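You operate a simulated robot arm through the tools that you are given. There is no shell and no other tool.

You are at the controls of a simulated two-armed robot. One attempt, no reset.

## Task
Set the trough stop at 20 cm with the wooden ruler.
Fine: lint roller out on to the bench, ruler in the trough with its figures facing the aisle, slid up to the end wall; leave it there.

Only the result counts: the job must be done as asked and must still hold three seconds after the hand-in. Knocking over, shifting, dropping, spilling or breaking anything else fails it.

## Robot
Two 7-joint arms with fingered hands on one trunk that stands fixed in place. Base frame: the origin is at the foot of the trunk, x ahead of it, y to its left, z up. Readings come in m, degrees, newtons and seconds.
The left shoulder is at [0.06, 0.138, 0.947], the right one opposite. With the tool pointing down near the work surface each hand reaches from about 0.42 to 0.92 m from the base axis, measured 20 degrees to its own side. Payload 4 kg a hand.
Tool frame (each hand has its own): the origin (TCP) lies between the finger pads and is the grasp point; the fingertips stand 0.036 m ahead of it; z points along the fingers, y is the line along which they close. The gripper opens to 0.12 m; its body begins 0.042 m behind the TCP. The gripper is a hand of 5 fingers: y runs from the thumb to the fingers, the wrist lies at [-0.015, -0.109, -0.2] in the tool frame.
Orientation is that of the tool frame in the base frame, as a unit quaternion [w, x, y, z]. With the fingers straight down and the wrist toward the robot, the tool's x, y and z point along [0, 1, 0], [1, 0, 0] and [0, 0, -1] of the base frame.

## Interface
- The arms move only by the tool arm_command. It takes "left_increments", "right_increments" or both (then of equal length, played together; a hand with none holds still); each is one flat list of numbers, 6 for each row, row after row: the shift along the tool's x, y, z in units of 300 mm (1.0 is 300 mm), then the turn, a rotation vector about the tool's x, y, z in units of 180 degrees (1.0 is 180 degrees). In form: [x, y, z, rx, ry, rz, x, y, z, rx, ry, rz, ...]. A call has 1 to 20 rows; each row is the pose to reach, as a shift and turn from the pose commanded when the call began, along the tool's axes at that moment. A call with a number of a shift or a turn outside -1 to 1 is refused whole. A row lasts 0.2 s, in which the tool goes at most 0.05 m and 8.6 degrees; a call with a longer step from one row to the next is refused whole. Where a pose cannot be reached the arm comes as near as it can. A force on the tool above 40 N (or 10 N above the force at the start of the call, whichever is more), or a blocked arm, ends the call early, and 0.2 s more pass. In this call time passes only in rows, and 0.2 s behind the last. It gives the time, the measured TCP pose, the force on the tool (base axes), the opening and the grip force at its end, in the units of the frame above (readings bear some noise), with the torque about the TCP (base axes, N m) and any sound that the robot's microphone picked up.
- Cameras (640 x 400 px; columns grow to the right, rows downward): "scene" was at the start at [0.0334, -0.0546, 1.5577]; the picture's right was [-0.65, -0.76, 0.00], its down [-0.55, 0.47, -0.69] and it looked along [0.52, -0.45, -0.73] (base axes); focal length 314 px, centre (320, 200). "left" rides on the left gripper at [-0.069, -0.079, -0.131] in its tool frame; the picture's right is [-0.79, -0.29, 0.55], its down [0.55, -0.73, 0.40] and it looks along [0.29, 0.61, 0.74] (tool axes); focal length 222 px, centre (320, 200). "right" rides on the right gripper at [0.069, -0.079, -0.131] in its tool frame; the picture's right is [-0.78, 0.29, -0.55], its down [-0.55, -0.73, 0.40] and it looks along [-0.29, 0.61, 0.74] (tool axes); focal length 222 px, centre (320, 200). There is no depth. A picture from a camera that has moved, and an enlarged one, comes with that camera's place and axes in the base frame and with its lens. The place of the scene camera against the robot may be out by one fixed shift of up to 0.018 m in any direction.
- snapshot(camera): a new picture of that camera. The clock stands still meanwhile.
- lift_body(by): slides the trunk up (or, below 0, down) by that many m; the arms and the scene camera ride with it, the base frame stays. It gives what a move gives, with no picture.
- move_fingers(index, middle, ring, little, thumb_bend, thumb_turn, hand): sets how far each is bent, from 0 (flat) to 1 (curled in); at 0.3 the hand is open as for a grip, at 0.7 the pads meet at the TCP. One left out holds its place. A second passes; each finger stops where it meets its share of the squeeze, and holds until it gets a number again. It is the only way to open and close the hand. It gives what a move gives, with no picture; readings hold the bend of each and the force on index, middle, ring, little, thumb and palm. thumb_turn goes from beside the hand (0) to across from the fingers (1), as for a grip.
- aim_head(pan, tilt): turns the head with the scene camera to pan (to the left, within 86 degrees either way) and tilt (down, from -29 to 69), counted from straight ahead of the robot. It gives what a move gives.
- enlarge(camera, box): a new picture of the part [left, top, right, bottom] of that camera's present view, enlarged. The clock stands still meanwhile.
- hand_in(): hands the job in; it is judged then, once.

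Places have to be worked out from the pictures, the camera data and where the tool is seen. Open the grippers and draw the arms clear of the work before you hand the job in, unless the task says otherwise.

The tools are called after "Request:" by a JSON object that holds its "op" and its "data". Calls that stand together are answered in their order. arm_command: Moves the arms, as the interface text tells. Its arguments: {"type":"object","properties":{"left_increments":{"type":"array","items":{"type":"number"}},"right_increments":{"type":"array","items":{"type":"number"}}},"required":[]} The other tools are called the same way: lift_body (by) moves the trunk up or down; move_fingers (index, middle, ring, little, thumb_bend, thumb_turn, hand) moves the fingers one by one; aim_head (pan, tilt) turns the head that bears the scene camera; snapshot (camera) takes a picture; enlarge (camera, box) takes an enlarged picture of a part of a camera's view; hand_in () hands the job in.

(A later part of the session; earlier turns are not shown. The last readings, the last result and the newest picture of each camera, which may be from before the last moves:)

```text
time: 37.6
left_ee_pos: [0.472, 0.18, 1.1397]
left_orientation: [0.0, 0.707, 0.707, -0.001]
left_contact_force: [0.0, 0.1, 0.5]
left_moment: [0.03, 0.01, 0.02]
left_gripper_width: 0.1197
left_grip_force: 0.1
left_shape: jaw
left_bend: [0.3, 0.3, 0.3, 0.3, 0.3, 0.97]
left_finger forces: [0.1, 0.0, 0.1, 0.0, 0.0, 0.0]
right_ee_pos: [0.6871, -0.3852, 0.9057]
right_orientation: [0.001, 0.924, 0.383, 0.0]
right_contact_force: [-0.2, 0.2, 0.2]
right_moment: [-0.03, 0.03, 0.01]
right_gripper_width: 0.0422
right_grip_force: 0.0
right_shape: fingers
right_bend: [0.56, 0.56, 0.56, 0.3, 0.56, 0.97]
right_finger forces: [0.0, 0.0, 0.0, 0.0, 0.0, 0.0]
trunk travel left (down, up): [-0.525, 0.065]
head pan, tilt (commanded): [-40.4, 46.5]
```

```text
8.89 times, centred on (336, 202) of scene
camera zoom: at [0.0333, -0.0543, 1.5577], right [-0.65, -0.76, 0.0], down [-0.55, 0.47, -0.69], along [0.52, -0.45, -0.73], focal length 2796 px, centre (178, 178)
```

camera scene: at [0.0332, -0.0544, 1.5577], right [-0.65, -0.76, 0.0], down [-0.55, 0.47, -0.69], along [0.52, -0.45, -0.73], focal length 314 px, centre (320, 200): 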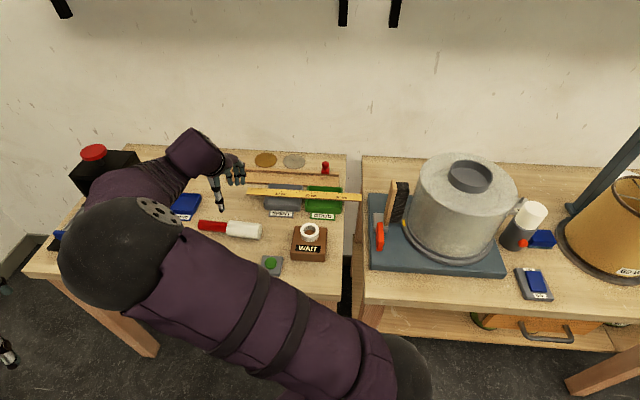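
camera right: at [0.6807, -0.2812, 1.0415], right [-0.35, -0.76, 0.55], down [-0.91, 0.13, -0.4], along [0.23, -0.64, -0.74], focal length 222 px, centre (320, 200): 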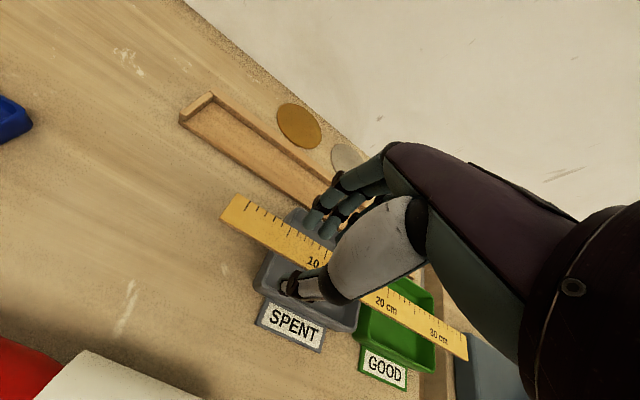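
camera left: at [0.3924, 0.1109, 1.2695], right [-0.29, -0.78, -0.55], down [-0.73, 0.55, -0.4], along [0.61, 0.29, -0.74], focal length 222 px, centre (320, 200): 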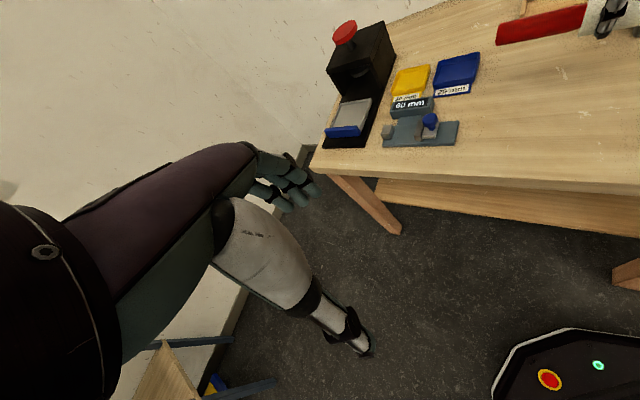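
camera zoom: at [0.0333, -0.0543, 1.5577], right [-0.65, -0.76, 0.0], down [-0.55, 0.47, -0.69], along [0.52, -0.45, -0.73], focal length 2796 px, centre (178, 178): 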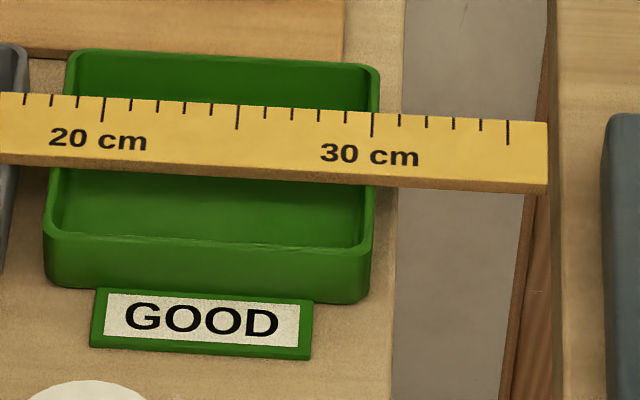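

Nothing moved. Relative to the hand, the ruler's back edge is at F≈0.797 and front at ≈0.7645. I shift to R≈−0.155, F≈0.780 (fingers above SPENT tray's open cavity, straddling the ruler), keeping height, and look again.

Request:
{"op": "arm_command", "data": {"right_increments": [-0.07, 0.025, 0, 0, 0, 0, -0.14, 0.05, 0, 0, 0, 0, -0.195, 0.073, 0, 0, 0, 0]}}

Request:
{"op": "move_fingers", "data": {"hand": "right", "index": 0.565, "middle": 0.565, "ring": 0.565, "little": 0.3, "thumb_bend": 0.54}}

Request:
{"op": "enlarge", "data": {"camera": "right", "box": [220, 160, 380, 320]}}

Request:
{"op": "enlarge", "data": {"camera": "scene", "box": [230, 140, 330, 230]}}

```text
time: 38.4
left_ee_pos: [0.4726, 0.1781, 1.1384]
left_orientation: [0.0, 0.708, 0.707, 0.0]
left_contact_force: [0.9, 0.0, 0.5]
left_moment: [0.02, 0.0, 0.0]
left_gripper_width: 0.1198
left_grip_force: 0.0
left_shape: jaw
left_bend: [0.3, 0.3, 0.3, 0.3, 0.3, 0.97]
left_finger forces: [0.0, 0.1, 0.1, 0.1, 0.0, 0.0]
right_ee_pos: [0.6608, -0.4408, 0.9051]
right_orientation: [-0.001, 0.924, 0.382, -0.001]
right_contact_force: [0.4, 1.0, -0.2]
right_moment: [0.0, 0.03, -0.04]
right_gripper_width: 0.0424
right_grip_force: 0.1
right_shape: fingers
right_bend: [0.56, 0.56, 0.56, 0.3, 0.56, 0.97]
right_finger forces: [0.0, 0.0, 0.0, 0.0, 0.0, 0.0]
trunk travel left (down, up): [-0.525, 0.065]
head pan, tilt (commanded): [-40.4, 46.5]
```

```text
time: 39.4
left_ee_pos: [0.4723, 0.1792, 1.1381]
left_orientation: [0.0, 0.708, 0.706, -0.001]
left_contact_force: [0.2, -0.5, 0.4]
left_moment: [0.02, 0.01, 0.0]
left_gripper_width: 0.1199
left_grip_force: 0.1
left_shape: jaw
left_bend: [0.3, 0.3, 0.3, 0.3, 0.3, 0.97]
left_finger forces: [0.0, 0.1, 0.0, 0.0, 0.1, 0.1]
right_ee_pos: [0.66, -0.4403, 0.9056]
right_orientation: [0.0, 0.924, 0.382, 0.0]
right_contact_force: [0.5, 0.2, 0.5]
right_moment: [-0.01, -0.02, 0.02]
right_gripper_width: 0.0447
right_grip_force: 0.2
right_shape: fingers
right_bend: [0.56, 0.56, 0.56, 0.3, 0.54, 0.97]
right_finger forces: [0.1, 0.1, 0.0, 0.1, 0.0, 0.0]
trunk travel left (down, up): [-0.525, 0.065]
head pan, tilt (commanded): [-40.4, 46.5]
```

```text
2.50 times, centred on (300, 240) of right
camera zoom: at [0.655, -0.3361, 1.0381], right [-0.35, -0.76, 0.55], down [-0.91, 0.13, -0.4], along [0.23, -0.64, -0.74], focal length 555 px, centre (370, 100)
```

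zoom: 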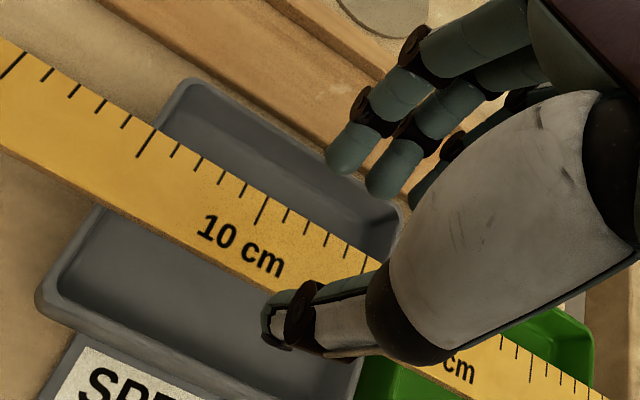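

```text
4.44 times, centred on (280, 185) of scene
camera zoom: at [0.0335, -0.0545, 1.5577], right [-0.65, -0.76, 0.0], down [-0.55, 0.47, -0.69], along [0.52, -0.45, -0.73], focal length 1398 px, centre (498, 267)
```

zoom: 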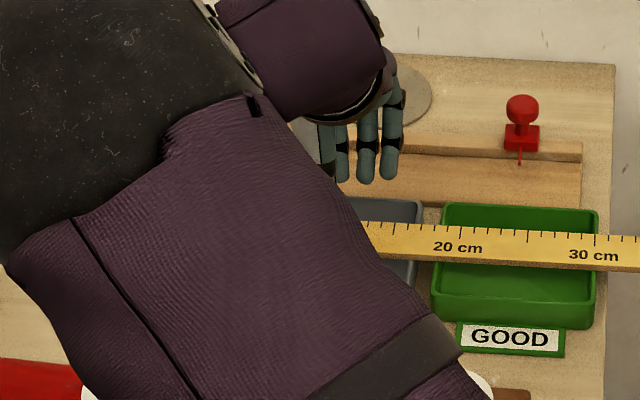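

Fingers sit just behind the ruler's back edge and inside the tray's back rim; the thumb in front. I descend to just above ruler height and re-check.

Request:
{"op": "arm_command", "data": {"right_increments": [0, 0, 0.04, 0, 0, 0, 0, 0, 0.075, 0, 0, 0, 0, 0, 0.09, 0, 0, 0]}}

Request:
{"op": "enlarge", "data": {"camera": "right", "box": [240, 160, 380, 300]}}

```text
time: 40.2
left_ee_pos: [0.4722, 0.179, 1.1378]
left_orientation: [0.0, 0.708, 0.707, 0.001]
left_contact_force: [-0.4, 0.3, 0.7]
left_moment: [-0.01, -0.01, -0.01]
left_gripper_width: 0.1198
left_grip_force: 0.0
left_shape: jaw
left_bend: [0.3, 0.3, 0.3, 0.3, 0.3, 0.97]
left_finger forces: [0.0, 0.0, 0.1, 0.0, 0.0, 0.1]
right_ee_pos: [0.6612, -0.4419, 0.8784]
right_orientation: [0.0, 0.924, 0.382, 0.0]
right_contact_force: [0.2, -0.1, 0.2]
right_moment: [-0.04, -0.03, -0.01]
right_gripper_width: 0.0446
right_grip_force: 0.1
right_shape: fingers
right_bend: [0.56, 0.56, 0.56, 0.3, 0.54, 0.97]
right_finger forces: [0.0, 0.1, 0.0, 0.1, 0.0, 0.0]
trunk travel left (down, up): [-0.525, 0.065]
head pan, tilt (commanded): [-40.4, 46.5]
```

```text
2.86 times, centred on (310, 230) of right
camera zoom: at [0.6547, -0.3367, 1.0108], right [-0.35, -0.76, 0.55], down [-0.91, 0.13, -0.4], along [0.23, -0.64, -0.74], focal length 635 px, centre (349, 114)
```

zoom: 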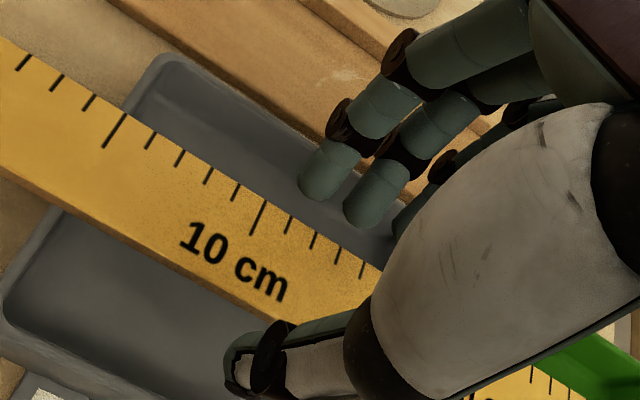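

The index tip is centred in the 2 cm gap between ruler edge and tray rim (~3 mm clear each side). I lower the last ~9 mm gently.

Request:
{"op": "arm_command", "data": {"right_increments": [0, 0, 0.01, 0, 0, 0, 0, 0, 0.02, 0, 0, 0, 0, 0, 0.031, 0, 0, 0]}}

Request:
{"op": "enlarge", "data": {"camera": "right", "box": [240, 160, 380, 300]}}

```text
time: 41.0
left_ee_pos: [0.471, 0.1784, 1.1386]
left_orientation: [0.0, 0.708, 0.706, 0.0]
left_contact_force: [0.4, -0.4, -0.5]
left_moment: [0.02, 0.01, -0.03]
left_gripper_width: 0.1198
left_grip_force: 0.0
left_shape: jaw
left_bend: [0.3, 0.3, 0.3, 0.3, 0.3, 0.97]
left_finger forces: [0.1, 0.1, 0.0, 0.0, 0.1, 0.0]
right_ee_pos: [0.6614, -0.4418, 0.8696]
right_orientation: [0.0, 0.924, 0.383, 0.0]
right_contact_force: [0.2, 0.6, -0.7]
right_moment: [-0.01, 0.02, 0.02]
right_gripper_width: 0.0447
right_grip_force: 0.0
right_shape: fingers
right_bend: [0.56, 0.56, 0.56, 0.3, 0.54, 0.97]
right_finger forces: [0.0, 0.1, 0.0, 0.0, 0.1, 0.1]
trunk travel left (down, up): [-0.525, 0.065]
head pan, tilt (commanded): [-40.4, 46.5]
```

```text
2.86 times, centred on (310, 230) of right
camera zoom: at [0.6551, -0.337, 1.0021], right [-0.35, -0.76, 0.55], down [-0.91, 0.13, -0.4], along [0.23, -0.64, -0.74], focal length 635 px, centre (349, 114)
```

zoom: 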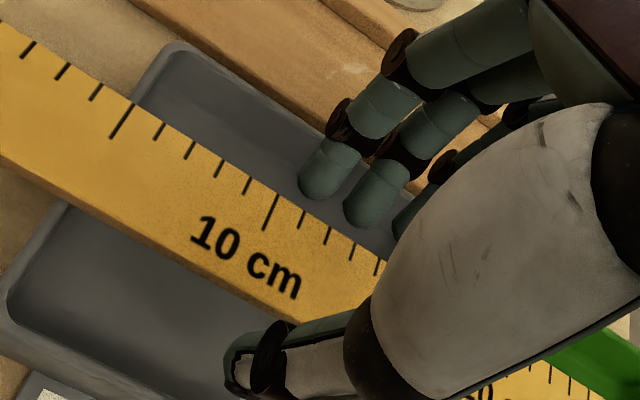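

No contact so far. I close evenly in two stages: first to just short of the ruler's width, then to grip.

Request:
{"op": "move_fingers", "data": {"hand": "right", "index": 0.58, "middle": 0.58, "ring": 0.58, "thumb_bend": 0.58}}

Request:
{"op": "move_fingers", "data": {"hand": "right", "index": 0.6, "middle": 0.6, "ring": 0.6, "thumb_bend": 0.6}}

Request:
{"op": "enlarge", "data": {"camera": "right", "box": [240, 160, 380, 300]}}

```text
time: 42.0
left_ee_pos: [0.4716, 0.179, 1.1392]
left_orientation: [0.0, 0.708, 0.706, 0.0]
left_contact_force: [-0.1, -0.1, 0.0]
left_moment: [0.0, 0.01, 0.01]
left_gripper_width: 0.1196
left_grip_force: 0.1
left_shape: jaw
left_bend: [0.3, 0.3, 0.3, 0.3, 0.3, 0.97]
left_finger forces: [0.1, 0.0, 0.0, 0.1, 0.0, 0.0]
right_ee_pos: [0.6614, -0.4414, 0.8702]
right_orientation: [0.0, 0.924, 0.383, 0.0]
right_contact_force: [0.6, -0.4, 0.5]
right_moment: [0.02, 0.0, 0.03]
right_gripper_width: 0.0394
right_grip_force: 0.0
right_shape: fingers
right_bend: [0.57, 0.57, 0.57, 0.3, 0.57, 0.97]
right_finger forces: [0.0, 0.1, 0.1, 0.1, 0.1, 0.0]
trunk travel left (down, up): [-0.525, 0.065]
head pan, tilt (commanded): [-40.4, 46.5]
```

```text
time: 43.0
left_ee_pos: [0.4725, 0.18, 1.1387]
left_orientation: [0.0, 0.708, 0.707, 0.0]
left_contact_force: [-0.2, 1.0, -0.4]
left_moment: [-0.01, -0.02, -0.02]
left_gripper_width: 0.1197
left_grip_force: 0.0
left_shape: jaw
left_bend: [0.3, 0.3, 0.3, 0.3, 0.3, 0.97]
left_finger forces: [0.1, 0.0, 0.0, 0.1, 0.0, 0.1]
right_ee_pos: [0.6615, -0.4419, 0.8691]
right_orientation: [0.0, 0.924, 0.382, 0.0]
right_contact_force: [-0.2, -0.4, 0.5]
right_moment: [-0.03, -0.01, 0.0]
right_gripper_width: 0.0307
right_grip_force: 0.1
right_shape: fingers
right_bend: [0.6, 0.6, 0.6, 0.3, 0.6, 0.97]
right_finger forces: [0.2, 0.1, 0.0, 0.0, 0.2, 0.0]
trunk travel left (down, up): [-0.525, 0.065]
head pan, tilt (commanded): [-40.4, 46.5]
```

```text
2.86 times, centred on (310, 230) of right
camera zoom: at [0.6551, -0.3369, 1.002], right [-0.35, -0.76, 0.55], down [-0.91, 0.13, -0.4], along [0.23, -0.64, -0.74], focal length 635 px, centre (349, 114)
```

zoom: 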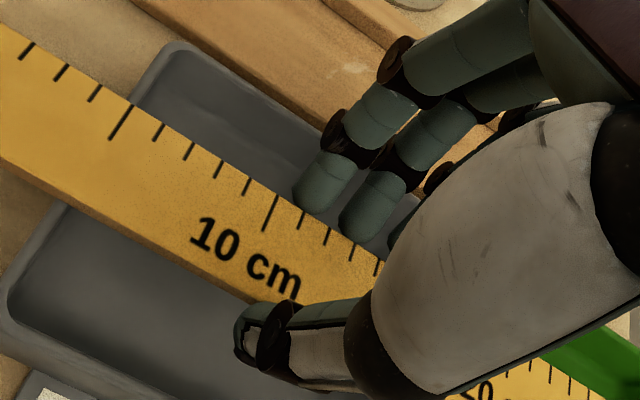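

The tips have just reached the ruler's edges (width ≈3.1 cm). I tighten to grip.

Request:
{"op": "move_fingers", "data": {"hand": "right", "index": 0.63, "middle": 0.63, "ring": 0.63, "thumb_bend": 0.63}}

Request:
{"op": "enlarge", "data": {"camera": "right", "box": [240, 160, 380, 300]}}

```text
time: 44.0
left_ee_pos: [0.4711, 0.1795, 1.138]
left_orientation: [0.0, 0.708, 0.706, 0.0]
left_contact_force: [0.4, 0.6, -0.1]
left_moment: [0.03, -0.01, -0.01]
left_gripper_width: 0.1197
left_grip_force: 0.1
left_shape: jaw
left_bend: [0.3, 0.3, 0.3, 0.3, 0.3, 0.97]
left_finger forces: [0.0, 0.1, 0.1, 0.1, 0.0, 0.1]
right_ee_pos: [0.6624, -0.4421, 0.8696]
right_orientation: [0.0, 0.924, 0.383, 0.001]
right_contact_force: [0.0, -1.3, 1.2]
right_moment: [-0.03, 0.02, 0.01]
right_gripper_width: 0.0285
right_grip_force: 2.9
right_shape: fingers
right_bend: [0.61, 0.62, 0.63, 0.3, 0.61, 0.97]
right_finger forces: [1.5, 1.5, 0.0, 0.0, 3.0, 0.1]
trunk travel left (down, up): [-0.525, 0.065]
head pan, tilt (commanded): [-40.4, 46.5]
```

```text
2.86 times, centred on (310, 230) of right
camera zoom: at [0.6551, -0.337, 1.002], right [-0.35, -0.76, 0.55], down [-0.91, 0.13, -0.4], along [0.23, -0.64, -0.74], focal length 635 px, centre (349, 114)
```

zoom: 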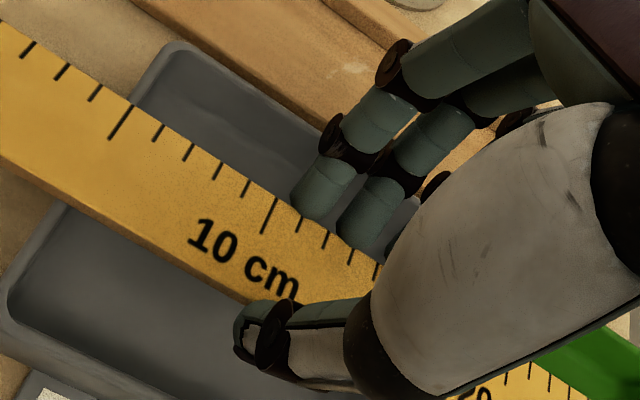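

Index, middle and thumb grip (3 N). I firm it up and bring the ring finger in too.

Request:
{"op": "move_fingers", "data": {"hand": "right", "index": 0.65, "middle": 0.65, "ring": 0.66, "thumb_bend": 0.65}}

Request:
{"op": "enlarge", "data": {"camera": "right", "box": [240, 160, 380, 300]}}

Request:
{"op": "enlarge", "data": {"camera": "scene", "box": [230, 150, 370, 240]}}

```text
time: 45.0
left_ee_pos: [0.4722, 0.1792, 1.138]
left_orientation: [0.0, 0.708, 0.706, 0.0]
left_contact_force: [-0.8, 0.3, 0.2]
left_moment: [-0.01, -0.02, 0.02]
left_gripper_width: 0.1197
left_grip_force: 0.0
left_shape: jaw
left_bend: [0.3, 0.3, 0.3, 0.3, 0.3, 0.97]
left_finger forces: [0.0, 0.1, 0.0, 0.0, 0.0, 0.0]
right_ee_pos: [0.6612, -0.4412, 0.8698]
right_orientation: [0.0, 0.924, 0.383, 0.0]
right_contact_force: [-0.4, -0.6, 0.9]
right_moment: [0.0, 0.05, 0.0]
right_gripper_width: 0.0275
right_grip_force: 5.2
right_shape: fingers
right_bend: [0.62, 0.63, 0.66, 0.3, 0.61, 0.97]
right_finger forces: [2.9, 2.2, 0.3, 0.0, 5.1, 0.0]
trunk travel left (down, up): [-0.525, 0.065]
head pan, tilt (commanded): [-40.4, 46.5]
```

```text
2.86 times, centred on (310, 230) of right
camera zoom: at [0.6551, -0.3369, 1.002], right [-0.35, -0.76, 0.55], down [-0.91, 0.13, -0.4], along [0.23, -0.64, -0.74], focal length 635 px, centre (349, 114)
```

zoom: 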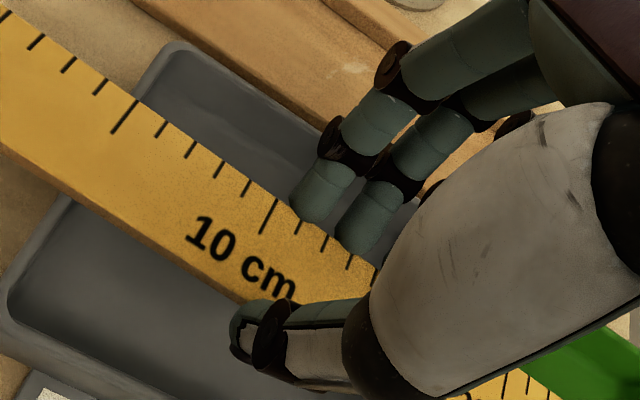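

```text
4.44 times, centred on (300, 195) of scene
camera zoom: at [0.0335, -0.0545, 1.5578], right [-0.65, -0.76, 0.0], down [-0.55, 0.47, -0.69], along [0.52, -0.45, -0.73], focal length 1398 px, centre (409, 222)
```

zoom: 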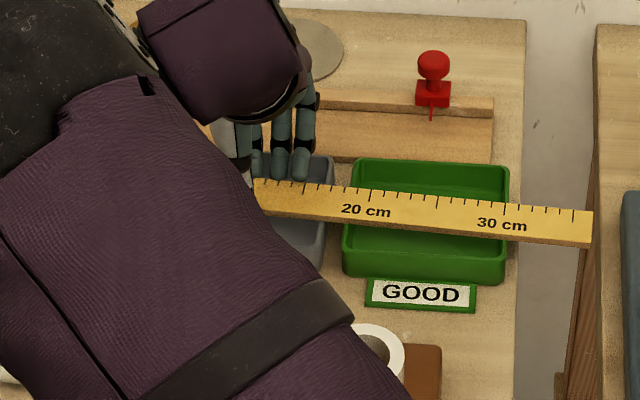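

The ruler turned ~2° in the grip but the trays have not moved. Grip is 5 N; I lift slowly by 2.5 cm and check how it hangs.

Request:
{"op": "arm_command", "data": {"right_increments": [0, 0, -0.01, 0, 0, 0, 0, 0, -0.025, 0, 0, 0, 0, 0, -0.045, 0, 0, 0, 0, 0, -0.065, 0, 0, 0, 0, 0, -0.085, 0, 0, 0]}}

Request:
{"op": "enlarge", "data": {"camera": "scene", "box": [230, 150, 370, 240]}}

Request:
{"op": "snapshot", "data": {"camera": "right"}}

```text
time: 46.2
left_ee_pos: [0.4717, 0.179, 1.1384]
left_orientation: [0.0, 0.707, 0.707, -0.001]
left_contact_force: [-0.6, 0.4, -0.2]
left_moment: [-0.02, 0.01, 0.01]
left_gripper_width: 0.1197
left_grip_force: 0.1
left_shape: jaw
left_bend: [0.3, 0.3, 0.3, 0.3, 0.3, 0.97]
left_finger forces: [0.0, 0.0, 0.0, 0.0, 0.0, 0.0]
right_ee_pos: [0.6614, -0.442, 0.8938]
right_orientation: [-0.001, 0.924, 0.383, -0.001]
right_contact_force: [-0.2, -1.5, -0.2]
right_moment: [-0.01, 0.01, 0.01]
right_gripper_width: 0.0275
right_grip_force: 3.8
right_shape: fingers
right_bend: [0.62, 0.64, 0.66, 0.3, 0.62, 0.97]
right_finger forces: [3.0, 1.1, 0.0, 0.0, 4.2, 0.1]
trunk travel left (down, up): [-0.525, 0.065]
head pan, tilt (commanded): [-40.4, 46.5]
```

```text
4.44 times, centred on (300, 195) of scene
camera zoom: at [0.0334, -0.0545, 1.5577], right [-0.65, -0.76, 0.0], down [-0.55, 0.47, -0.69], along [0.52, -0.45, -0.73], focal length 1398 px, centre (409, 222)
```

zoom: 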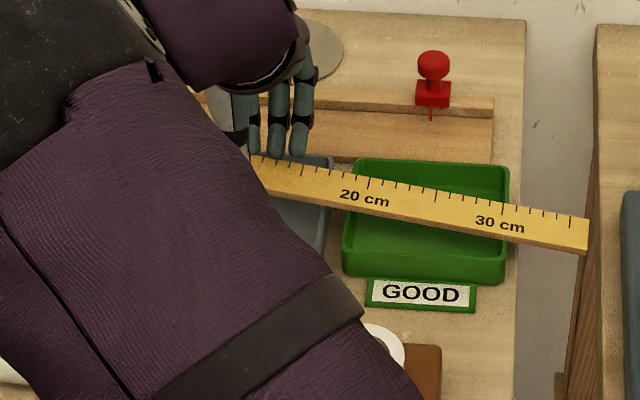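

```text
taken
camera right: at [0.6552, -0.3369, 1.0267], right [-0.35, -0.76, 0.55], down [-0.91, 0.13, -0.4], along [0.23, -0.64, -0.74], focal length 222 px, centre (320, 200)
```

right: 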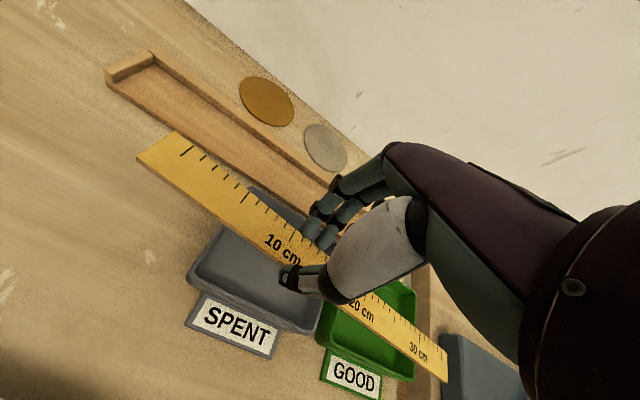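

The right end stays on GOOD's rim: the ruler pivots about the thumb–index axis because that axis is too far from its centre of mass. I lower it back onto the trays and will regrip closer to the middle.

Request:
{"op": "arm_command", "data": {"right_increments": [0, 0, 0.02, 0, 0, 0, 0, 0, 0.04, 0, 0, 0, 0, 0, 0.06, 0, 0, 0, 0, 0, 0.075, 0, 0, 0, 0, 0, 0.084, 0, 0, 0]}}

Request:
{"op": "enlarge", "data": {"camera": "scene", "box": [230, 150, 370, 240]}}

```text
time: 47.4
left_ee_pos: [0.4701, 0.1791, 1.1393]
left_orientation: [0.001, 0.707, 0.707, 0.0]
left_contact_force: [-0.4, 0.2, 0.0]
left_moment: [0.01, 0.04, 0.01]
left_gripper_width: 0.1193
left_grip_force: 0.1
left_shape: jaw
left_bend: [0.3, 0.3, 0.3, 0.3, 0.3, 0.97]
left_finger forces: [0.0, 0.0, 0.0, 0.0, 0.0, 0.1]
right_ee_pos: [0.6628, -0.443, 0.8742]
right_orientation: [0.003, 0.924, 0.383, 0.002]
right_contact_force: [-0.1, -2.1, 16.9]
right_moment: [-0.17, -0.21, -0.06]
right_gripper_width: 0.0225
right_grip_force: 13.1
right_shape: fingers
right_bend: [0.64, 0.64, 0.66, 0.3, 0.62, 0.97]
right_finger forces: [15.6, 4.6, 0.0, 0.0, 4.1, 0.1]
trunk travel left (down, up): [-0.525, 0.065]
head pan, tilt (commanded): [-40.4, 46.5]
```

```text
4.44 times, centred on (300, 195) of scene
camera zoom: at [0.0318, -0.0536, 1.5582], right [-0.65, -0.76, 0.0], down [-0.55, 0.47, -0.69], along [0.53, -0.45, -0.72], focal length 1398 px, centre (409, 222)
```

zoom: 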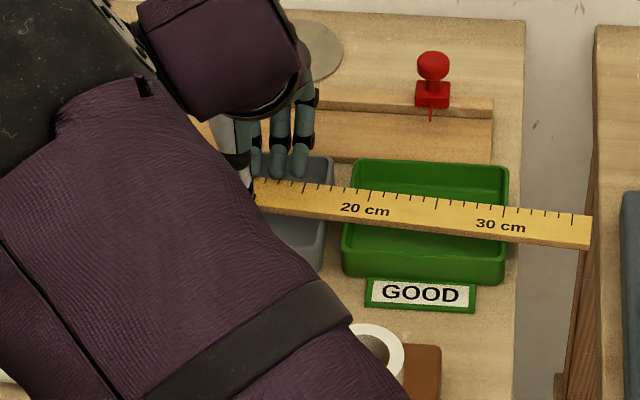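

The ruler is back on the trays (I feel 17 N, pressing down a bit). I relieve the pressure by raising ~4 mm, then open the fingers.

Request:
{"op": "arm_command", "data": {"right_increments": [0, 0, -0.006, 0, 0, 0, 0, 0, -0.012, 0, 0, 0]}}

```text
time: 48.0
left_ee_pos: [0.4709, 0.1798, 1.1385]
left_orientation: [0.001, 0.707, 0.707, 0.001]
left_contact_force: [-0.1, -0.1, -0.4]
left_moment: [0.0, 0.03, 0.01]
left_gripper_width: 0.1196
left_grip_force: 0.0
left_shape: jaw
left_bend: [0.3, 0.3, 0.3, 0.3, 0.3, 0.97]
left_finger forces: [0.0, 0.0, 0.0, 0.0, 0.0, 0.1]
right_ee_pos: [0.6604, -0.4406, 0.8737]
right_orientation: [0.0, 0.924, 0.382, 0.0]
right_contact_force: [2.7, -3.2, 11.5]
right_moment: [-0.19, -0.25, 0.01]
right_gripper_width: 0.0187
right_grip_force: 8.4
right_shape: fingers
right_bend: [0.63, 0.64, 0.66, 0.3, 0.64, 0.97]
right_finger forces: [12.2, 3.8, 0.0, 0.0, 1.1, 0.0]
trunk travel left (down, up): [-0.525, 0.065]
head pan, tilt (commanded): [-40.4, 46.5]
```

Index seems to have ridden onto the ruler's top edge (still 11 N down). I raise another 4 mm.

Request:
{"op": "arm_command", "data": {"right_increments": [0, 0, -0.007, 0, 0, 0, 0, 0, -0.014, 0, 0, 0]}}

Request:
{"op": "enlarge", "data": {"camera": "right", "box": [240, 160, 380, 300]}}

Request:
{"op": "enlarge", "data": {"camera": "scene", "box": [230, 150, 370, 240]}}

```text
time: 48.6
left_ee_pos: [0.4713, 0.18, 1.1382]
left_orientation: [0.0, 0.708, 0.706, 0.001]
left_contact_force: [0.4, -0.1, -0.9]
left_moment: [0.0, -0.03, -0.01]
left_gripper_width: 0.1196
left_grip_force: 0.1
left_shape: jaw
left_bend: [0.3, 0.3, 0.3, 0.3, 0.3, 0.97]
left_finger forces: [0.0, 0.1, 0.0, 0.0, 0.0, 0.0]
right_ee_pos: [0.6611, -0.4412, 0.8748]
right_orientation: [-0.001, 0.924, 0.383, -0.002]
right_contact_force: [-0.6, -0.8, -0.4]
right_moment: [-0.01, 0.01, 0.0]
right_gripper_width: 0.0166
right_grip_force: 0.2
right_shape: fingers
right_bend: [0.65, 0.65, 0.66, 0.3, 0.65, 0.97]
right_finger forces: [0.3, 0.3, 0.0, 0.1, 0.6, 0.0]
trunk travel left (down, up): [-0.525, 0.065]
head pan, tilt (commanded): [-40.4, 46.5]
```

```text
2.86 times, centred on (310, 230) of right
camera zoom: at [0.6546, -0.3362, 1.0086], right [-0.35, -0.76, 0.55], down [-0.91, 0.13, -0.39], along [0.23, -0.64, -0.74], focal length 635 px, centre (349, 114)
```

zoom: 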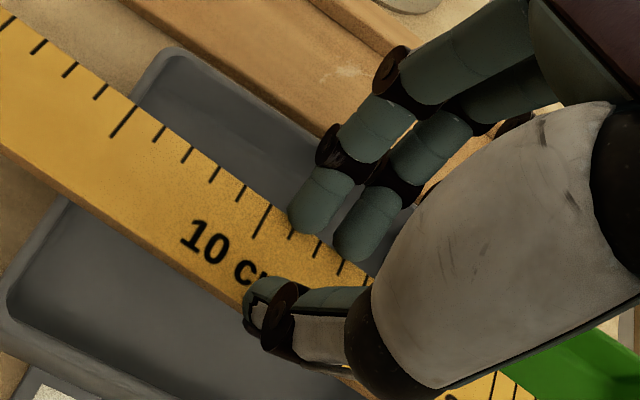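

```text
4.44 times, centred on (300, 195) of scene
camera zoom: at [0.0335, -0.0545, 1.5576], right [-0.65, -0.76, 0.0], down [-0.55, 0.47, -0.69], along [0.52, -0.45, -0.73], focal length 1398 px, centre (409, 222)
```

zoom: 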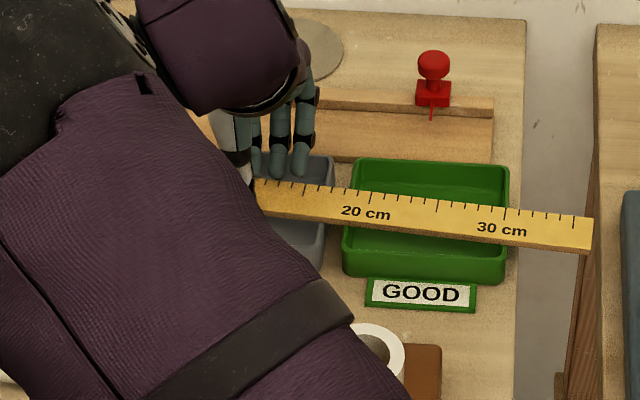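

The ruler lies flat on the trays again and the hand is free. I raise 3 cm, open, and measure the ruler's new pose.

Request:
{"op": "arm_command", "data": {"right_increments": [0, 0, -0.04, 0, 0, 0, 0, 0, -0.1, 0, 0, 0]}}

Request:
{"op": "move_fingers", "data": {"hand": "right", "index": 0.55, "middle": 0.55, "ring": 0.55, "thumb_bend": 0.54}}

Request:
{"op": "enlarge", "data": {"camera": "scene", "box": [300, 180, 372, 225]}}

Request:
{"op": "enlarge", "data": {"camera": "right", "box": [180, 150, 360, 300]}}

```text
time: 49.2
left_ee_pos: [0.4718, 0.1805, 1.1378]
left_orientation: [0.001, 0.707, 0.707, 0.0]
left_contact_force: [-0.4, -0.1, -0.3]
left_moment: [0.02, 0.03, 0.02]
left_gripper_width: 0.1198
left_grip_force: 0.1
left_shape: jaw
left_bend: [0.3, 0.3, 0.3, 0.3, 0.3, 0.97]
left_finger forces: [0.1, 0.0, 0.0, 0.0, 0.0, 0.0]
right_ee_pos: [0.6617, -0.4405, 0.9061]
right_orientation: [-0.001, 0.924, 0.382, 0.0]
right_contact_force: [-0.6, -0.6, -1.0]
right_moment: [0.03, 0.02, 0.03]
right_gripper_width: 0.0158
right_grip_force: 0.1
right_shape: fingers
right_bend: [0.65, 0.65, 0.66, 0.3, 0.65, 0.97]
right_finger forces: [0.0, 0.1, 0.1, 0.1, 0.1, 0.1]
trunk travel left (down, up): [-0.525, 0.065]
head pan, tilt (commanded): [-40.4, 46.5]
```

```text
time: 50.2
left_ee_pos: [0.471, 0.1795, 1.1381]
left_orientation: [-0.001, 0.708, 0.707, 0.0]
left_contact_force: [-0.4, 0.2, 0.6]
left_moment: [0.04, 0.02, -0.01]
left_gripper_width: 0.1196
left_grip_force: 0.0
left_shape: jaw
left_bend: [0.3, 0.3, 0.3, 0.3, 0.3, 0.97]
left_finger forces: [0.0, 0.0, 0.0, 0.0, 0.0, 0.0]
right_ee_pos: [0.6618, -0.4404, 0.9061]
right_orientation: [0.0, 0.924, 0.382, -0.001]
right_contact_force: [-0.4, -0.4, 0.5]
right_moment: [-0.05, 0.0, 0.01]
right_gripper_width: 0.0461
right_grip_force: 0.1
right_shape: fingers
right_bend: [0.55, 0.55, 0.55, 0.3, 0.54, 0.97]
right_finger forces: [0.0, 0.0, 0.0, 0.0, 0.1, 0.1]
trunk travel left (down, up): [-0.525, 0.065]
head pan, tilt (commanded): [-40.4, 46.5]
```

```text
8.89 times, centred on (336, 202) of scene
camera zoom: at [0.0335, -0.0545, 1.5577], right [-0.65, -0.76, 0.0], down [-0.55, 0.47, -0.69], along [0.52, -0.45, -0.73], focal length 2796 px, centre (178, 178)
```

zoom: 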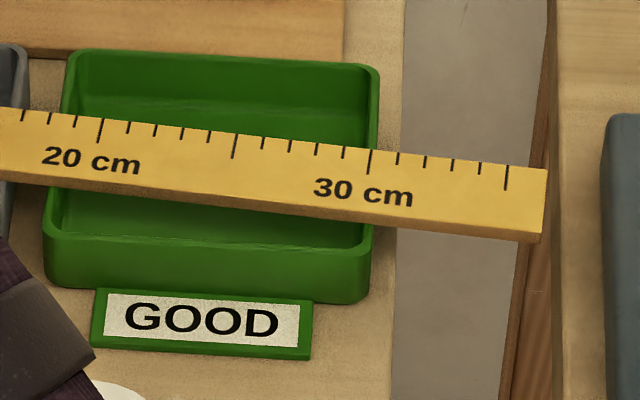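

```text
2.67 times, centred on (270, 225) of right
camera zoom: at [0.6553, -0.3362, 1.0387], right [-0.35, -0.76, 0.55], down [-0.91, 0.13, -0.4], along [0.23, -0.64, -0.74], focal length 592 px, centre (453, 133)
```

zoom: 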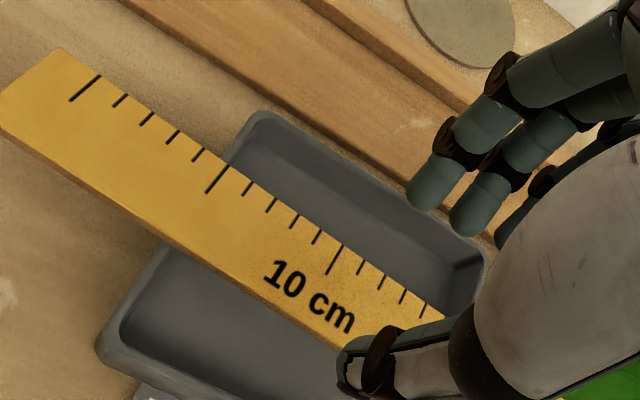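

The trays are untouched, but the ruler is now yawed about 5° (right end nearer me). I'll straighten it first at its free right overhang (beyond the bench edge, R≈0.06), where nothing else is near, using the thumb; I move there staying above everything.

Request:
{"op": "arm_command", "data": {"right_increments": [-0.12, 0.002, 0, 0, 0, 0, -0.27, 0.004, 0, 0, 0, 0, -0.42, 0.006, 0, 0, 0, 0, -0.56, 0.008, 0, 0, 0, 0, -0.67, 0.01, 0, 0, 0, 0, -0.72, 0.01, 0, 0, 0, 0]}}

Request:
{"op": "move_fingers", "data": {"hand": "right", "index": 0.5, "middle": 0.5, "ring": 0.5, "thumb_bend": 0.4}}

Request:
{"op": "snapshot", "data": {"camera": "right"}}

Request:
{"op": "enlarge", "data": {"camera": "scene", "box": [270, 130, 400, 230]}}

```text
time: 51.6
left_ee_pos: [0.4713, 0.1788, 1.1387]
left_orientation: [0.0, 0.708, 0.706, 0.0]
left_contact_force: [0.5, -0.2, 0.1]
left_moment: [0.03, 0.0, 0.02]
left_gripper_width: 0.1197
left_grip_force: 0.0
left_shape: jaw
left_bend: [0.3, 0.3, 0.3, 0.3, 0.3, 0.97]
left_finger forces: [0.1, 0.0, 0.0, 0.0, 0.0, 0.0]
right_ee_pos: [0.5113, -0.5959, 0.908]
right_orientation: [0.0, 0.924, 0.382, 0.0]
right_contact_force: [0.4, -0.6, -0.5]
right_moment: [0.01, 0.01, 0.01]
right_gripper_width: 0.0457
right_grip_force: 0.0
right_shape: fingers
right_bend: [0.55, 0.55, 0.55, 0.3, 0.54, 0.97]
right_finger forces: [0.0, 0.0, 0.1, 0.0, 0.0, 0.0]
trunk travel left (down, up): [-0.525, 0.065]
head pan, tilt (commanded): [-40.4, 46.5]
```

```text
time: 52.6
left_ee_pos: [0.4718, 0.1788, 1.138]
left_orientation: [0.0, 0.707, 0.707, 0.001]
left_contact_force: [0.4, -0.5, 0.6]
left_moment: [0.0, -0.02, 0.0]
left_gripper_width: 0.1198
left_grip_force: 0.0
left_shape: jaw
left_bend: [0.3, 0.3, 0.3, 0.3, 0.3, 0.97]
left_finger forces: [0.0, 0.0, 0.0, 0.0, 0.0, 0.1]
right_ee_pos: [0.5125, -0.5961, 0.9071]
right_orientation: [-0.001, 0.923, 0.384, 0.0]
right_contact_force: [0.1, -0.6, -0.1]
right_moment: [-0.01, 0.03, -0.02]
right_gripper_width: 0.0741
right_grip_force: 0.0
right_shape: fingers
right_bend: [0.5, 0.5, 0.5, 0.3, 0.4, 0.97]
right_finger forces: [0.1, 0.0, 0.0, 0.1, 0.1, 0.0]
trunk travel left (down, up): [-0.525, 0.065]
head pan, tilt (commanded): [-40.4, 46.5]
```

```text
taken
camera right: at [0.5062, -0.4908, 1.0402], right [-0.35, -0.76, 0.55], down [-0.91, 0.13, -0.4], along [0.23, -0.64, -0.74], focal length 222 px, centre (320, 200)
```

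right: 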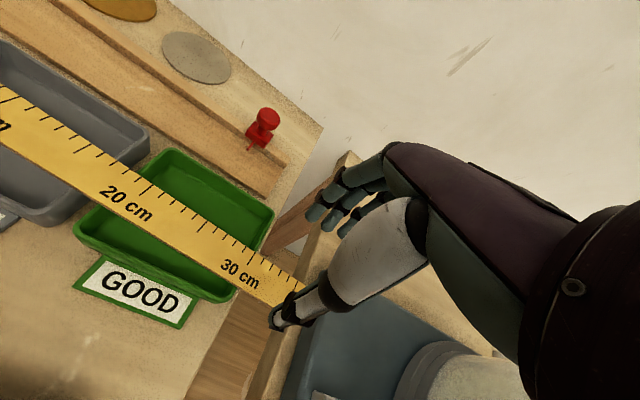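

```text
4.00 times, centred on (335, 180) of scene
camera zoom: at [0.0334, -0.0546, 1.5577], right [-0.65, -0.76, 0.0], down [-0.55, 0.47, -0.69], along [0.52, -0.45, -0.73], focal length 1258 px, centre (260, 280)
```

zoom: 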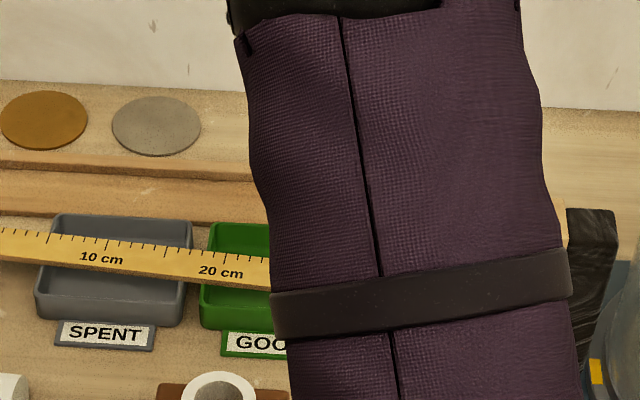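

The thumb is in front of the ruler's right end, fingers well behind it. I descend so the thumb is at the ruler's edge height (all clear of trays and bench here).

Request:
{"op": "arm_command", "data": {"right_increments": [0, 0, 0.04, 0, 0, 0, 0, 0, 0.08, 0, 0, 0, 0, 0, 0.11, 0, 0, 0, 0, 0, 0.13, 0, 0, 0]}}

Request:
{"op": "enlarge", "data": {"camera": "right", "box": [180, 180, 380, 360]}}

```text
time: 53.6
left_ee_pos: [0.4715, 0.1797, 1.1381]
left_orientation: [-0.001, 0.708, 0.706, 0.001]
left_contact_force: [0.1, 0.4, -0.3]
left_moment: [0.01, 0.02, -0.03]
left_gripper_width: 0.1196
left_grip_force: 0.0
left_shape: jaw
left_bend: [0.3, 0.3, 0.3, 0.3, 0.3, 0.97]
left_finger forces: [0.0, 0.0, 0.0, 0.0, 0.0, 0.0]
right_ee_pos: [0.5111, -0.5966, 0.8681]
right_orientation: [0.0, 0.924, 0.382, -0.001]
right_contact_force: [-0.3, 0.1, -0.1]
right_moment: [0.01, 0.02, 0.01]
right_gripper_width: 0.0746
right_grip_force: 0.1
right_shape: fingers
right_bend: [0.5, 0.5, 0.5, 0.3, 0.4, 0.97]
right_finger forces: [0.0, 0.0, 0.0, 0.0, 0.1, 0.1]
trunk travel left (down, up): [-0.525, 0.065]
head pan, tilt (commanded): [-40.4, 46.5]
```

```text
2.22 times, centred on (280, 270) of right
camera zoom: at [0.5049, -0.492, 1.0009], right [-0.35, -0.76, 0.55], down [-0.91, 0.13, -0.4], along [0.23, -0.64, -0.74], focal length 494 px, centre (409, 44)
```

zoom: 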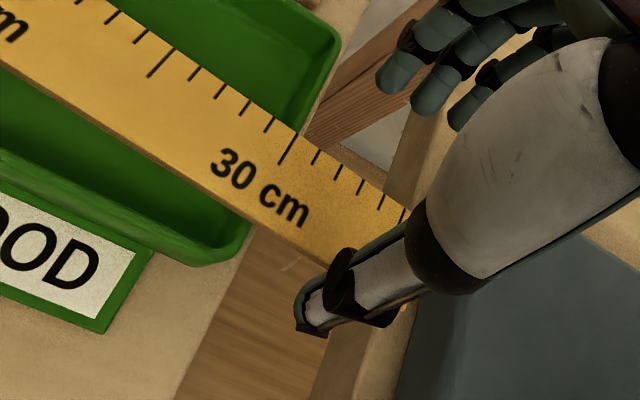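

Thumb is in front of the ruler's right end at its height. I close the thumb in steps to nudge the end away from me.

Request:
{"op": "move_fingers", "data": {"hand": "right", "thumb_bend": 0.48}}

Request:
{"op": "move_fingers", "data": {"hand": "right", "thumb_bend": 0.53}}

Request:
{"op": "enlarge", "data": {"camera": "right", "box": [180, 180, 380, 360]}}

Request:
{"op": "enlarge", "data": {"camera": "scene", "box": [240, 170, 340, 230]}}

```text
time: 54.6
left_ee_pos: [0.4713, 0.1794, 1.1381]
left_orientation: [0.0, 0.708, 0.706, 0.0]
left_contact_force: [0.6, 0.7, -0.6]
left_moment: [-0.02, 0.03, 0.02]
left_gripper_width: 0.1198
left_grip_force: 0.1
left_shape: jaw
left_bend: [0.3, 0.3, 0.3, 0.3, 0.3, 0.97]
left_finger forces: [0.0, 0.1, 0.0, 0.0, 0.0, 0.1]
right_ee_pos: [0.5108, -0.5961, 0.8692]
right_orientation: [0.0, 0.924, 0.382, 0.0]
right_contact_force: [-0.2, 0.0, 0.2]
right_moment: [0.04, 0.04, 0.01]
right_gripper_width: 0.0633
right_grip_force: 0.1
right_shape: fingers
right_bend: [0.5, 0.5, 0.5, 0.3, 0.48, 0.97]
right_finger forces: [0.1, 0.0, 0.0, 0.0, 0.0, 0.1]
trunk travel left (down, up): [-0.525, 0.065]
head pan, tilt (commanded): [-40.4, 46.5]
```

```text
time: 55.6
left_ee_pos: [0.4718, 0.1801, 1.1384]
left_orientation: [0.0, 0.708, 0.707, 0.0]
left_contact_force: [-0.3, 0.5, 0.0]
left_moment: [-0.03, 0.02, 0.02]
left_gripper_width: 0.1197
left_grip_force: 0.0
left_shape: jaw
left_bend: [0.3, 0.3, 0.3, 0.3, 0.3, 0.97]
left_finger forces: [0.0, 0.1, 0.1, 0.0, 0.1, 0.1]
right_ee_pos: [0.511, -0.5968, 0.8695]
right_orientation: [0.0, 0.924, 0.383, 0.001]
right_contact_force: [0.1, 0.4, 0.7]
right_moment: [-0.03, 0.0, 0.0]
right_gripper_width: 0.0556
right_grip_force: 0.0
right_shape: fingers
right_bend: [0.5, 0.5, 0.5, 0.3, 0.53, 0.97]
right_finger forces: [0.0, 0.0, 0.0, 0.0, 0.0, 0.0]
trunk travel left (down, up): [-0.525, 0.065]
head pan, tilt (commanded): [-40.4, 46.5]
```

```text
2.22 times, centred on (280, 270) of right
camera zoom: at [0.505, -0.4917, 1.0011], right [-0.35, -0.76, 0.55], down [-0.91, 0.13, -0.4], along [0.23, -0.64, -0.74], focal length 494 px, centre (409, 44)
```

zoom: 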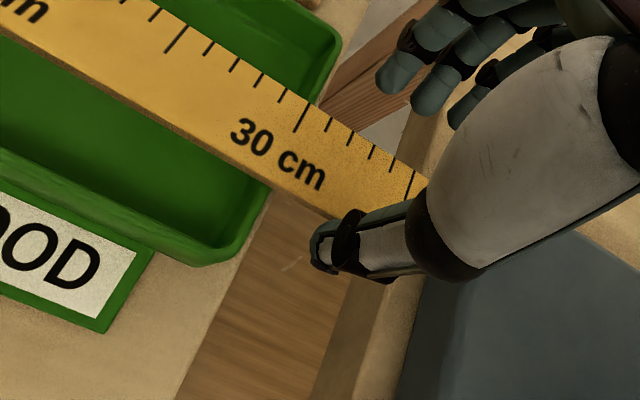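

```text
6.40 times, centred on (290, 200) of scene
camera zoom: at [0.0335, -0.0545, 1.5577], right [-0.65, -0.76, 0.0], down [-0.55, 0.47, -0.69], along [0.52, -0.45, -0.73], focal length 2013 px, centre (512, 200)
```

zoom: 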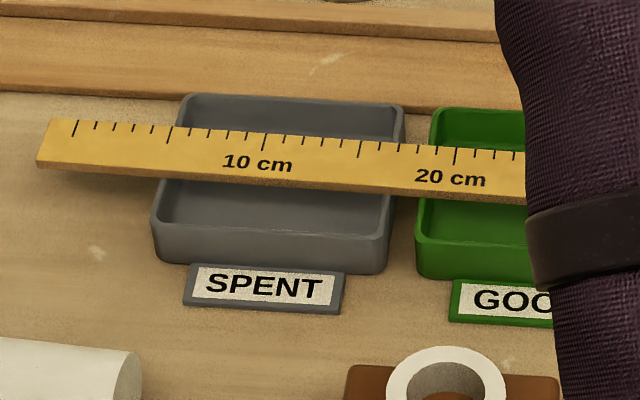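

Working well: trays still, ruler now only ~1.6° off. I continue the thumb a little further.

Request:
{"op": "move_fingers", "data": {"hand": "right", "thumb_bend": 0.565}}

Request:
{"op": "enlarge", "data": {"camera": "scene", "box": [240, 170, 340, 230]}}

Request:
{"op": "enlarge", "data": {"camera": "right", "box": [180, 180, 380, 360]}}

```text
time: 56.6
left_ee_pos: [0.4705, 0.1801, 1.1387]
left_orientation: [0.0, 0.708, 0.706, 0.0]
left_contact_force: [0.1, -0.5, -0.5]
left_moment: [-0.01, 0.03, 0.02]
left_gripper_width: 0.12
left_grip_force: 0.1
left_shape: jaw
left_bend: [0.3, 0.3, 0.3, 0.3, 0.3, 0.97]
left_finger forces: [0.1, 0.0, 0.1, 0.0, 0.0, 0.0]
right_ee_pos: [0.5116, -0.5976, 0.8692]
right_orientation: [0.0, 0.924, 0.383, 0.0]
right_contact_force: [0.1, 0.8, -0.3]
right_moment: [0.0, 0.02, 0.01]
right_gripper_width: 0.0516
right_grip_force: 0.0
right_shape: fingers
right_bend: [0.5, 0.5, 0.5, 0.3, 0.56, 0.97]
right_finger forces: [0.0, 0.1, 0.0, 0.1, 0.1, 0.1]
trunk travel left (down, up): [-0.525, 0.065]
head pan, tilt (commanded): [-40.4, 46.5]
```

```text
6.40 times, centred on (290, 200) of scene
camera zoom: at [0.0335, -0.0545, 1.5577], right [-0.65, -0.76, 0.0], down [-0.55, 0.47, -0.69], along [0.52, -0.45, -0.73], focal length 2013 px, centre (512, 200)
```

zoom: 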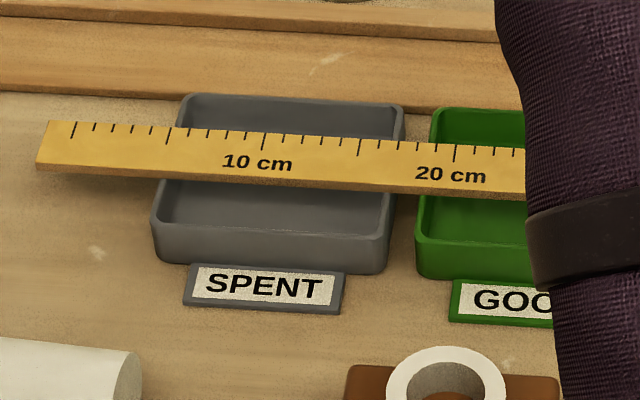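

```text
2.22 times, centred on (280, 270) of right
camera zoom: at [0.505, -0.4917, 1.0011], right [-0.35, -0.76, 0.55], down [-0.91, 0.13, -0.4], along [0.23, -0.64, -0.74], focal length 494 px, centre (409, 44)
```

zoom: 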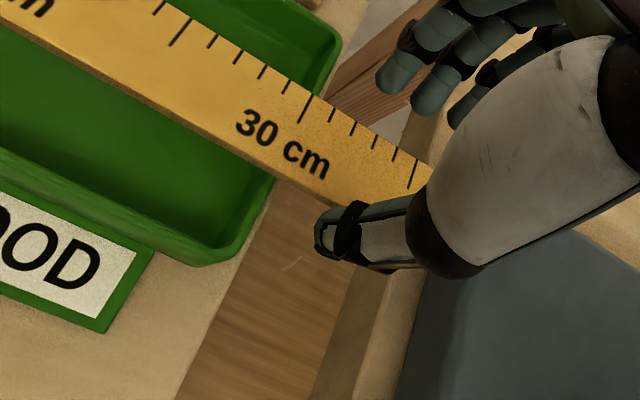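

The ruler is straight again (≈0.3°). I back the thumb off, rise, and move over GOOD tray's cavity (R≈−0.064) for a grip nearer the balance point.

Request:
{"op": "move_fingers", "data": {"hand": "right", "thumb_bend": 0.5}}

Request:
{"op": "arm_command", "data": {"right_increments": [0, 0, -0.05, 0, 0, 0, 0, 0, -0.13, 0, 0, 0, 0.1, -0.003, -0.13, 0, 0, 0, 0.23, -0.007, -0.13, 0, 0, 0, 0.35, -0.01, -0.13, 0, 0, 0, 0.412, -0.0117, -0.13, 0, 0, 0]}}

Request:
{"op": "move_fingers", "data": {"hand": "right", "index": 0.565, "middle": 0.565, "ring": 0.565, "thumb_bend": 0.54}}

Request:
{"op": "enlarge", "data": {"camera": "right", "box": [220, 160, 380, 320]}}

Request:
{"op": "enlarge", "data": {"camera": "scene", "box": [250, 150, 370, 230]}}

```text
time: 57.6
left_ee_pos: [0.4724, 0.18, 1.1391]
left_orientation: [0.0, 0.708, 0.706, 0.001]
left_contact_force: [0.4, 0.1, -0.3]
left_moment: [-0.03, 0.02, -0.04]
left_gripper_width: 0.1197
left_grip_force: 0.1
left_shape: jaw
left_bend: [0.3, 0.3, 0.3, 0.3, 0.3, 0.97]
left_finger forces: [0.0, 0.1, 0.0, 0.1, 0.1, 0.0]
right_ee_pos: [0.511, -0.5966, 0.8689]
right_orientation: [0.0, 0.924, 0.383, -0.001]
right_contact_force: [0.6, -0.2, 1.2]
right_moment: [0.02, 0.01, 0.01]
right_gripper_width: 0.0598
right_grip_force: 0.0
right_shape: fingers
right_bend: [0.5, 0.5, 0.5, 0.3, 0.5, 0.97]
right_finger forces: [0.1, 0.0, 0.0, 0.0, 0.0, 0.0]
trunk travel left (down, up): [-0.525, 0.065]
head pan, tilt (commanded): [-40.4, 46.5]
```

```text
time: 59.0
left_ee_pos: [0.472, 0.1799, 1.1389]
left_orientation: [0.001, 0.708, 0.707, 0.0]
left_contact_force: [0.6, 0.0, -0.6]
left_moment: [0.01, 0.0, -0.03]
left_gripper_width: 0.1201
left_grip_force: 0.0
left_shape: jaw
left_bend: [0.3, 0.3, 0.3, 0.3, 0.3, 0.97]
left_finger forces: [0.1, 0.0, 0.0, 0.1, 0.0, 0.0]
right_ee_pos: [0.5941, -0.5071, 0.908]
right_orientation: [-0.001, 0.924, 0.381, -0.001]
right_contact_force: [0.7, 0.5, 0.0]
right_moment: [-0.01, 0.0, 0.02]
right_gripper_width: 0.0595
right_grip_force: 0.0
right_shape: fingers
right_bend: [0.5, 0.5, 0.5, 0.3, 0.5, 0.97]
right_finger forces: [0.0, 0.0, 0.0, 0.1, 0.0, 0.0]
trunk travel left (down, up): [-0.525, 0.065]
head pan, tilt (commanded): [-40.4, 46.5]
```

```text
time: 60.0
left_ee_pos: [0.4713, 0.1798, 1.1388]
left_orientation: [0.0, 0.708, 0.706, 0.001]
left_contact_force: [0.6, -0.3, -1.0]
left_moment: [0.0, 0.0, 0.0]
left_gripper_width: 0.1197
left_grip_force: 0.0
left_shape: jaw
left_bend: [0.3, 0.3, 0.3, 0.3, 0.3, 0.97]
left_finger forces: [0.0, 0.0, 0.0, 0.0, 0.0, 0.0]
right_ee_pos: [0.5947, -0.5073, 0.9078]
right_orientation: [0.0, 0.924, 0.383, -0.001]
right_contact_force: [-0.5, -0.1, -0.3]
right_moment: [0.0, -0.04, 0.02]
right_gripper_width: 0.0454
right_grip_force: 0.0
right_shape: fingers
right_bend: [0.56, 0.56, 0.56, 0.3, 0.54, 0.97]
right_finger forces: [0.1, 0.0, 0.1, 0.0, 0.0, 0.0]
trunk travel left (down, up): [-0.525, 0.065]
head pan, tilt (commanded): [-40.4, 46.5]
```

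```text
2.50 times, centred on (300, 240) of right
camera zoom: at [0.5884, -0.4024, 1.0393], right [-0.35, -0.76, 0.55], down [-0.91, 0.13, -0.4], along [0.23, -0.64, -0.74], focal length 555 px, centre (370, 100)
```

zoom: 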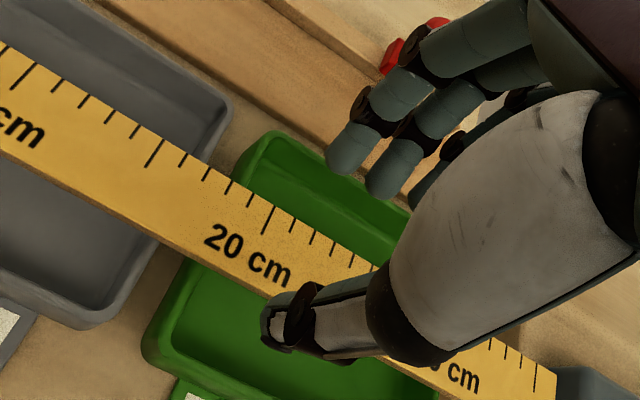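

```text
5.00 times, centred on (310, 190) of scene
camera zoom: at [0.0335, -0.0545, 1.5577], right [-0.65, -0.76, 0.0], down [-0.55, 0.47, -0.69], along [0.52, -0.45, -0.73], focal length 1573 px, centre (370, 250)
```

zoom: 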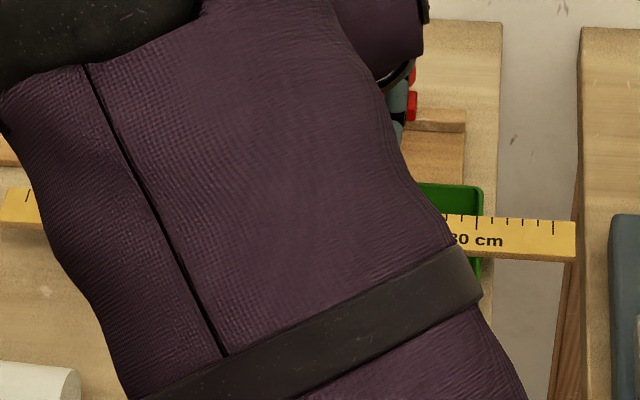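

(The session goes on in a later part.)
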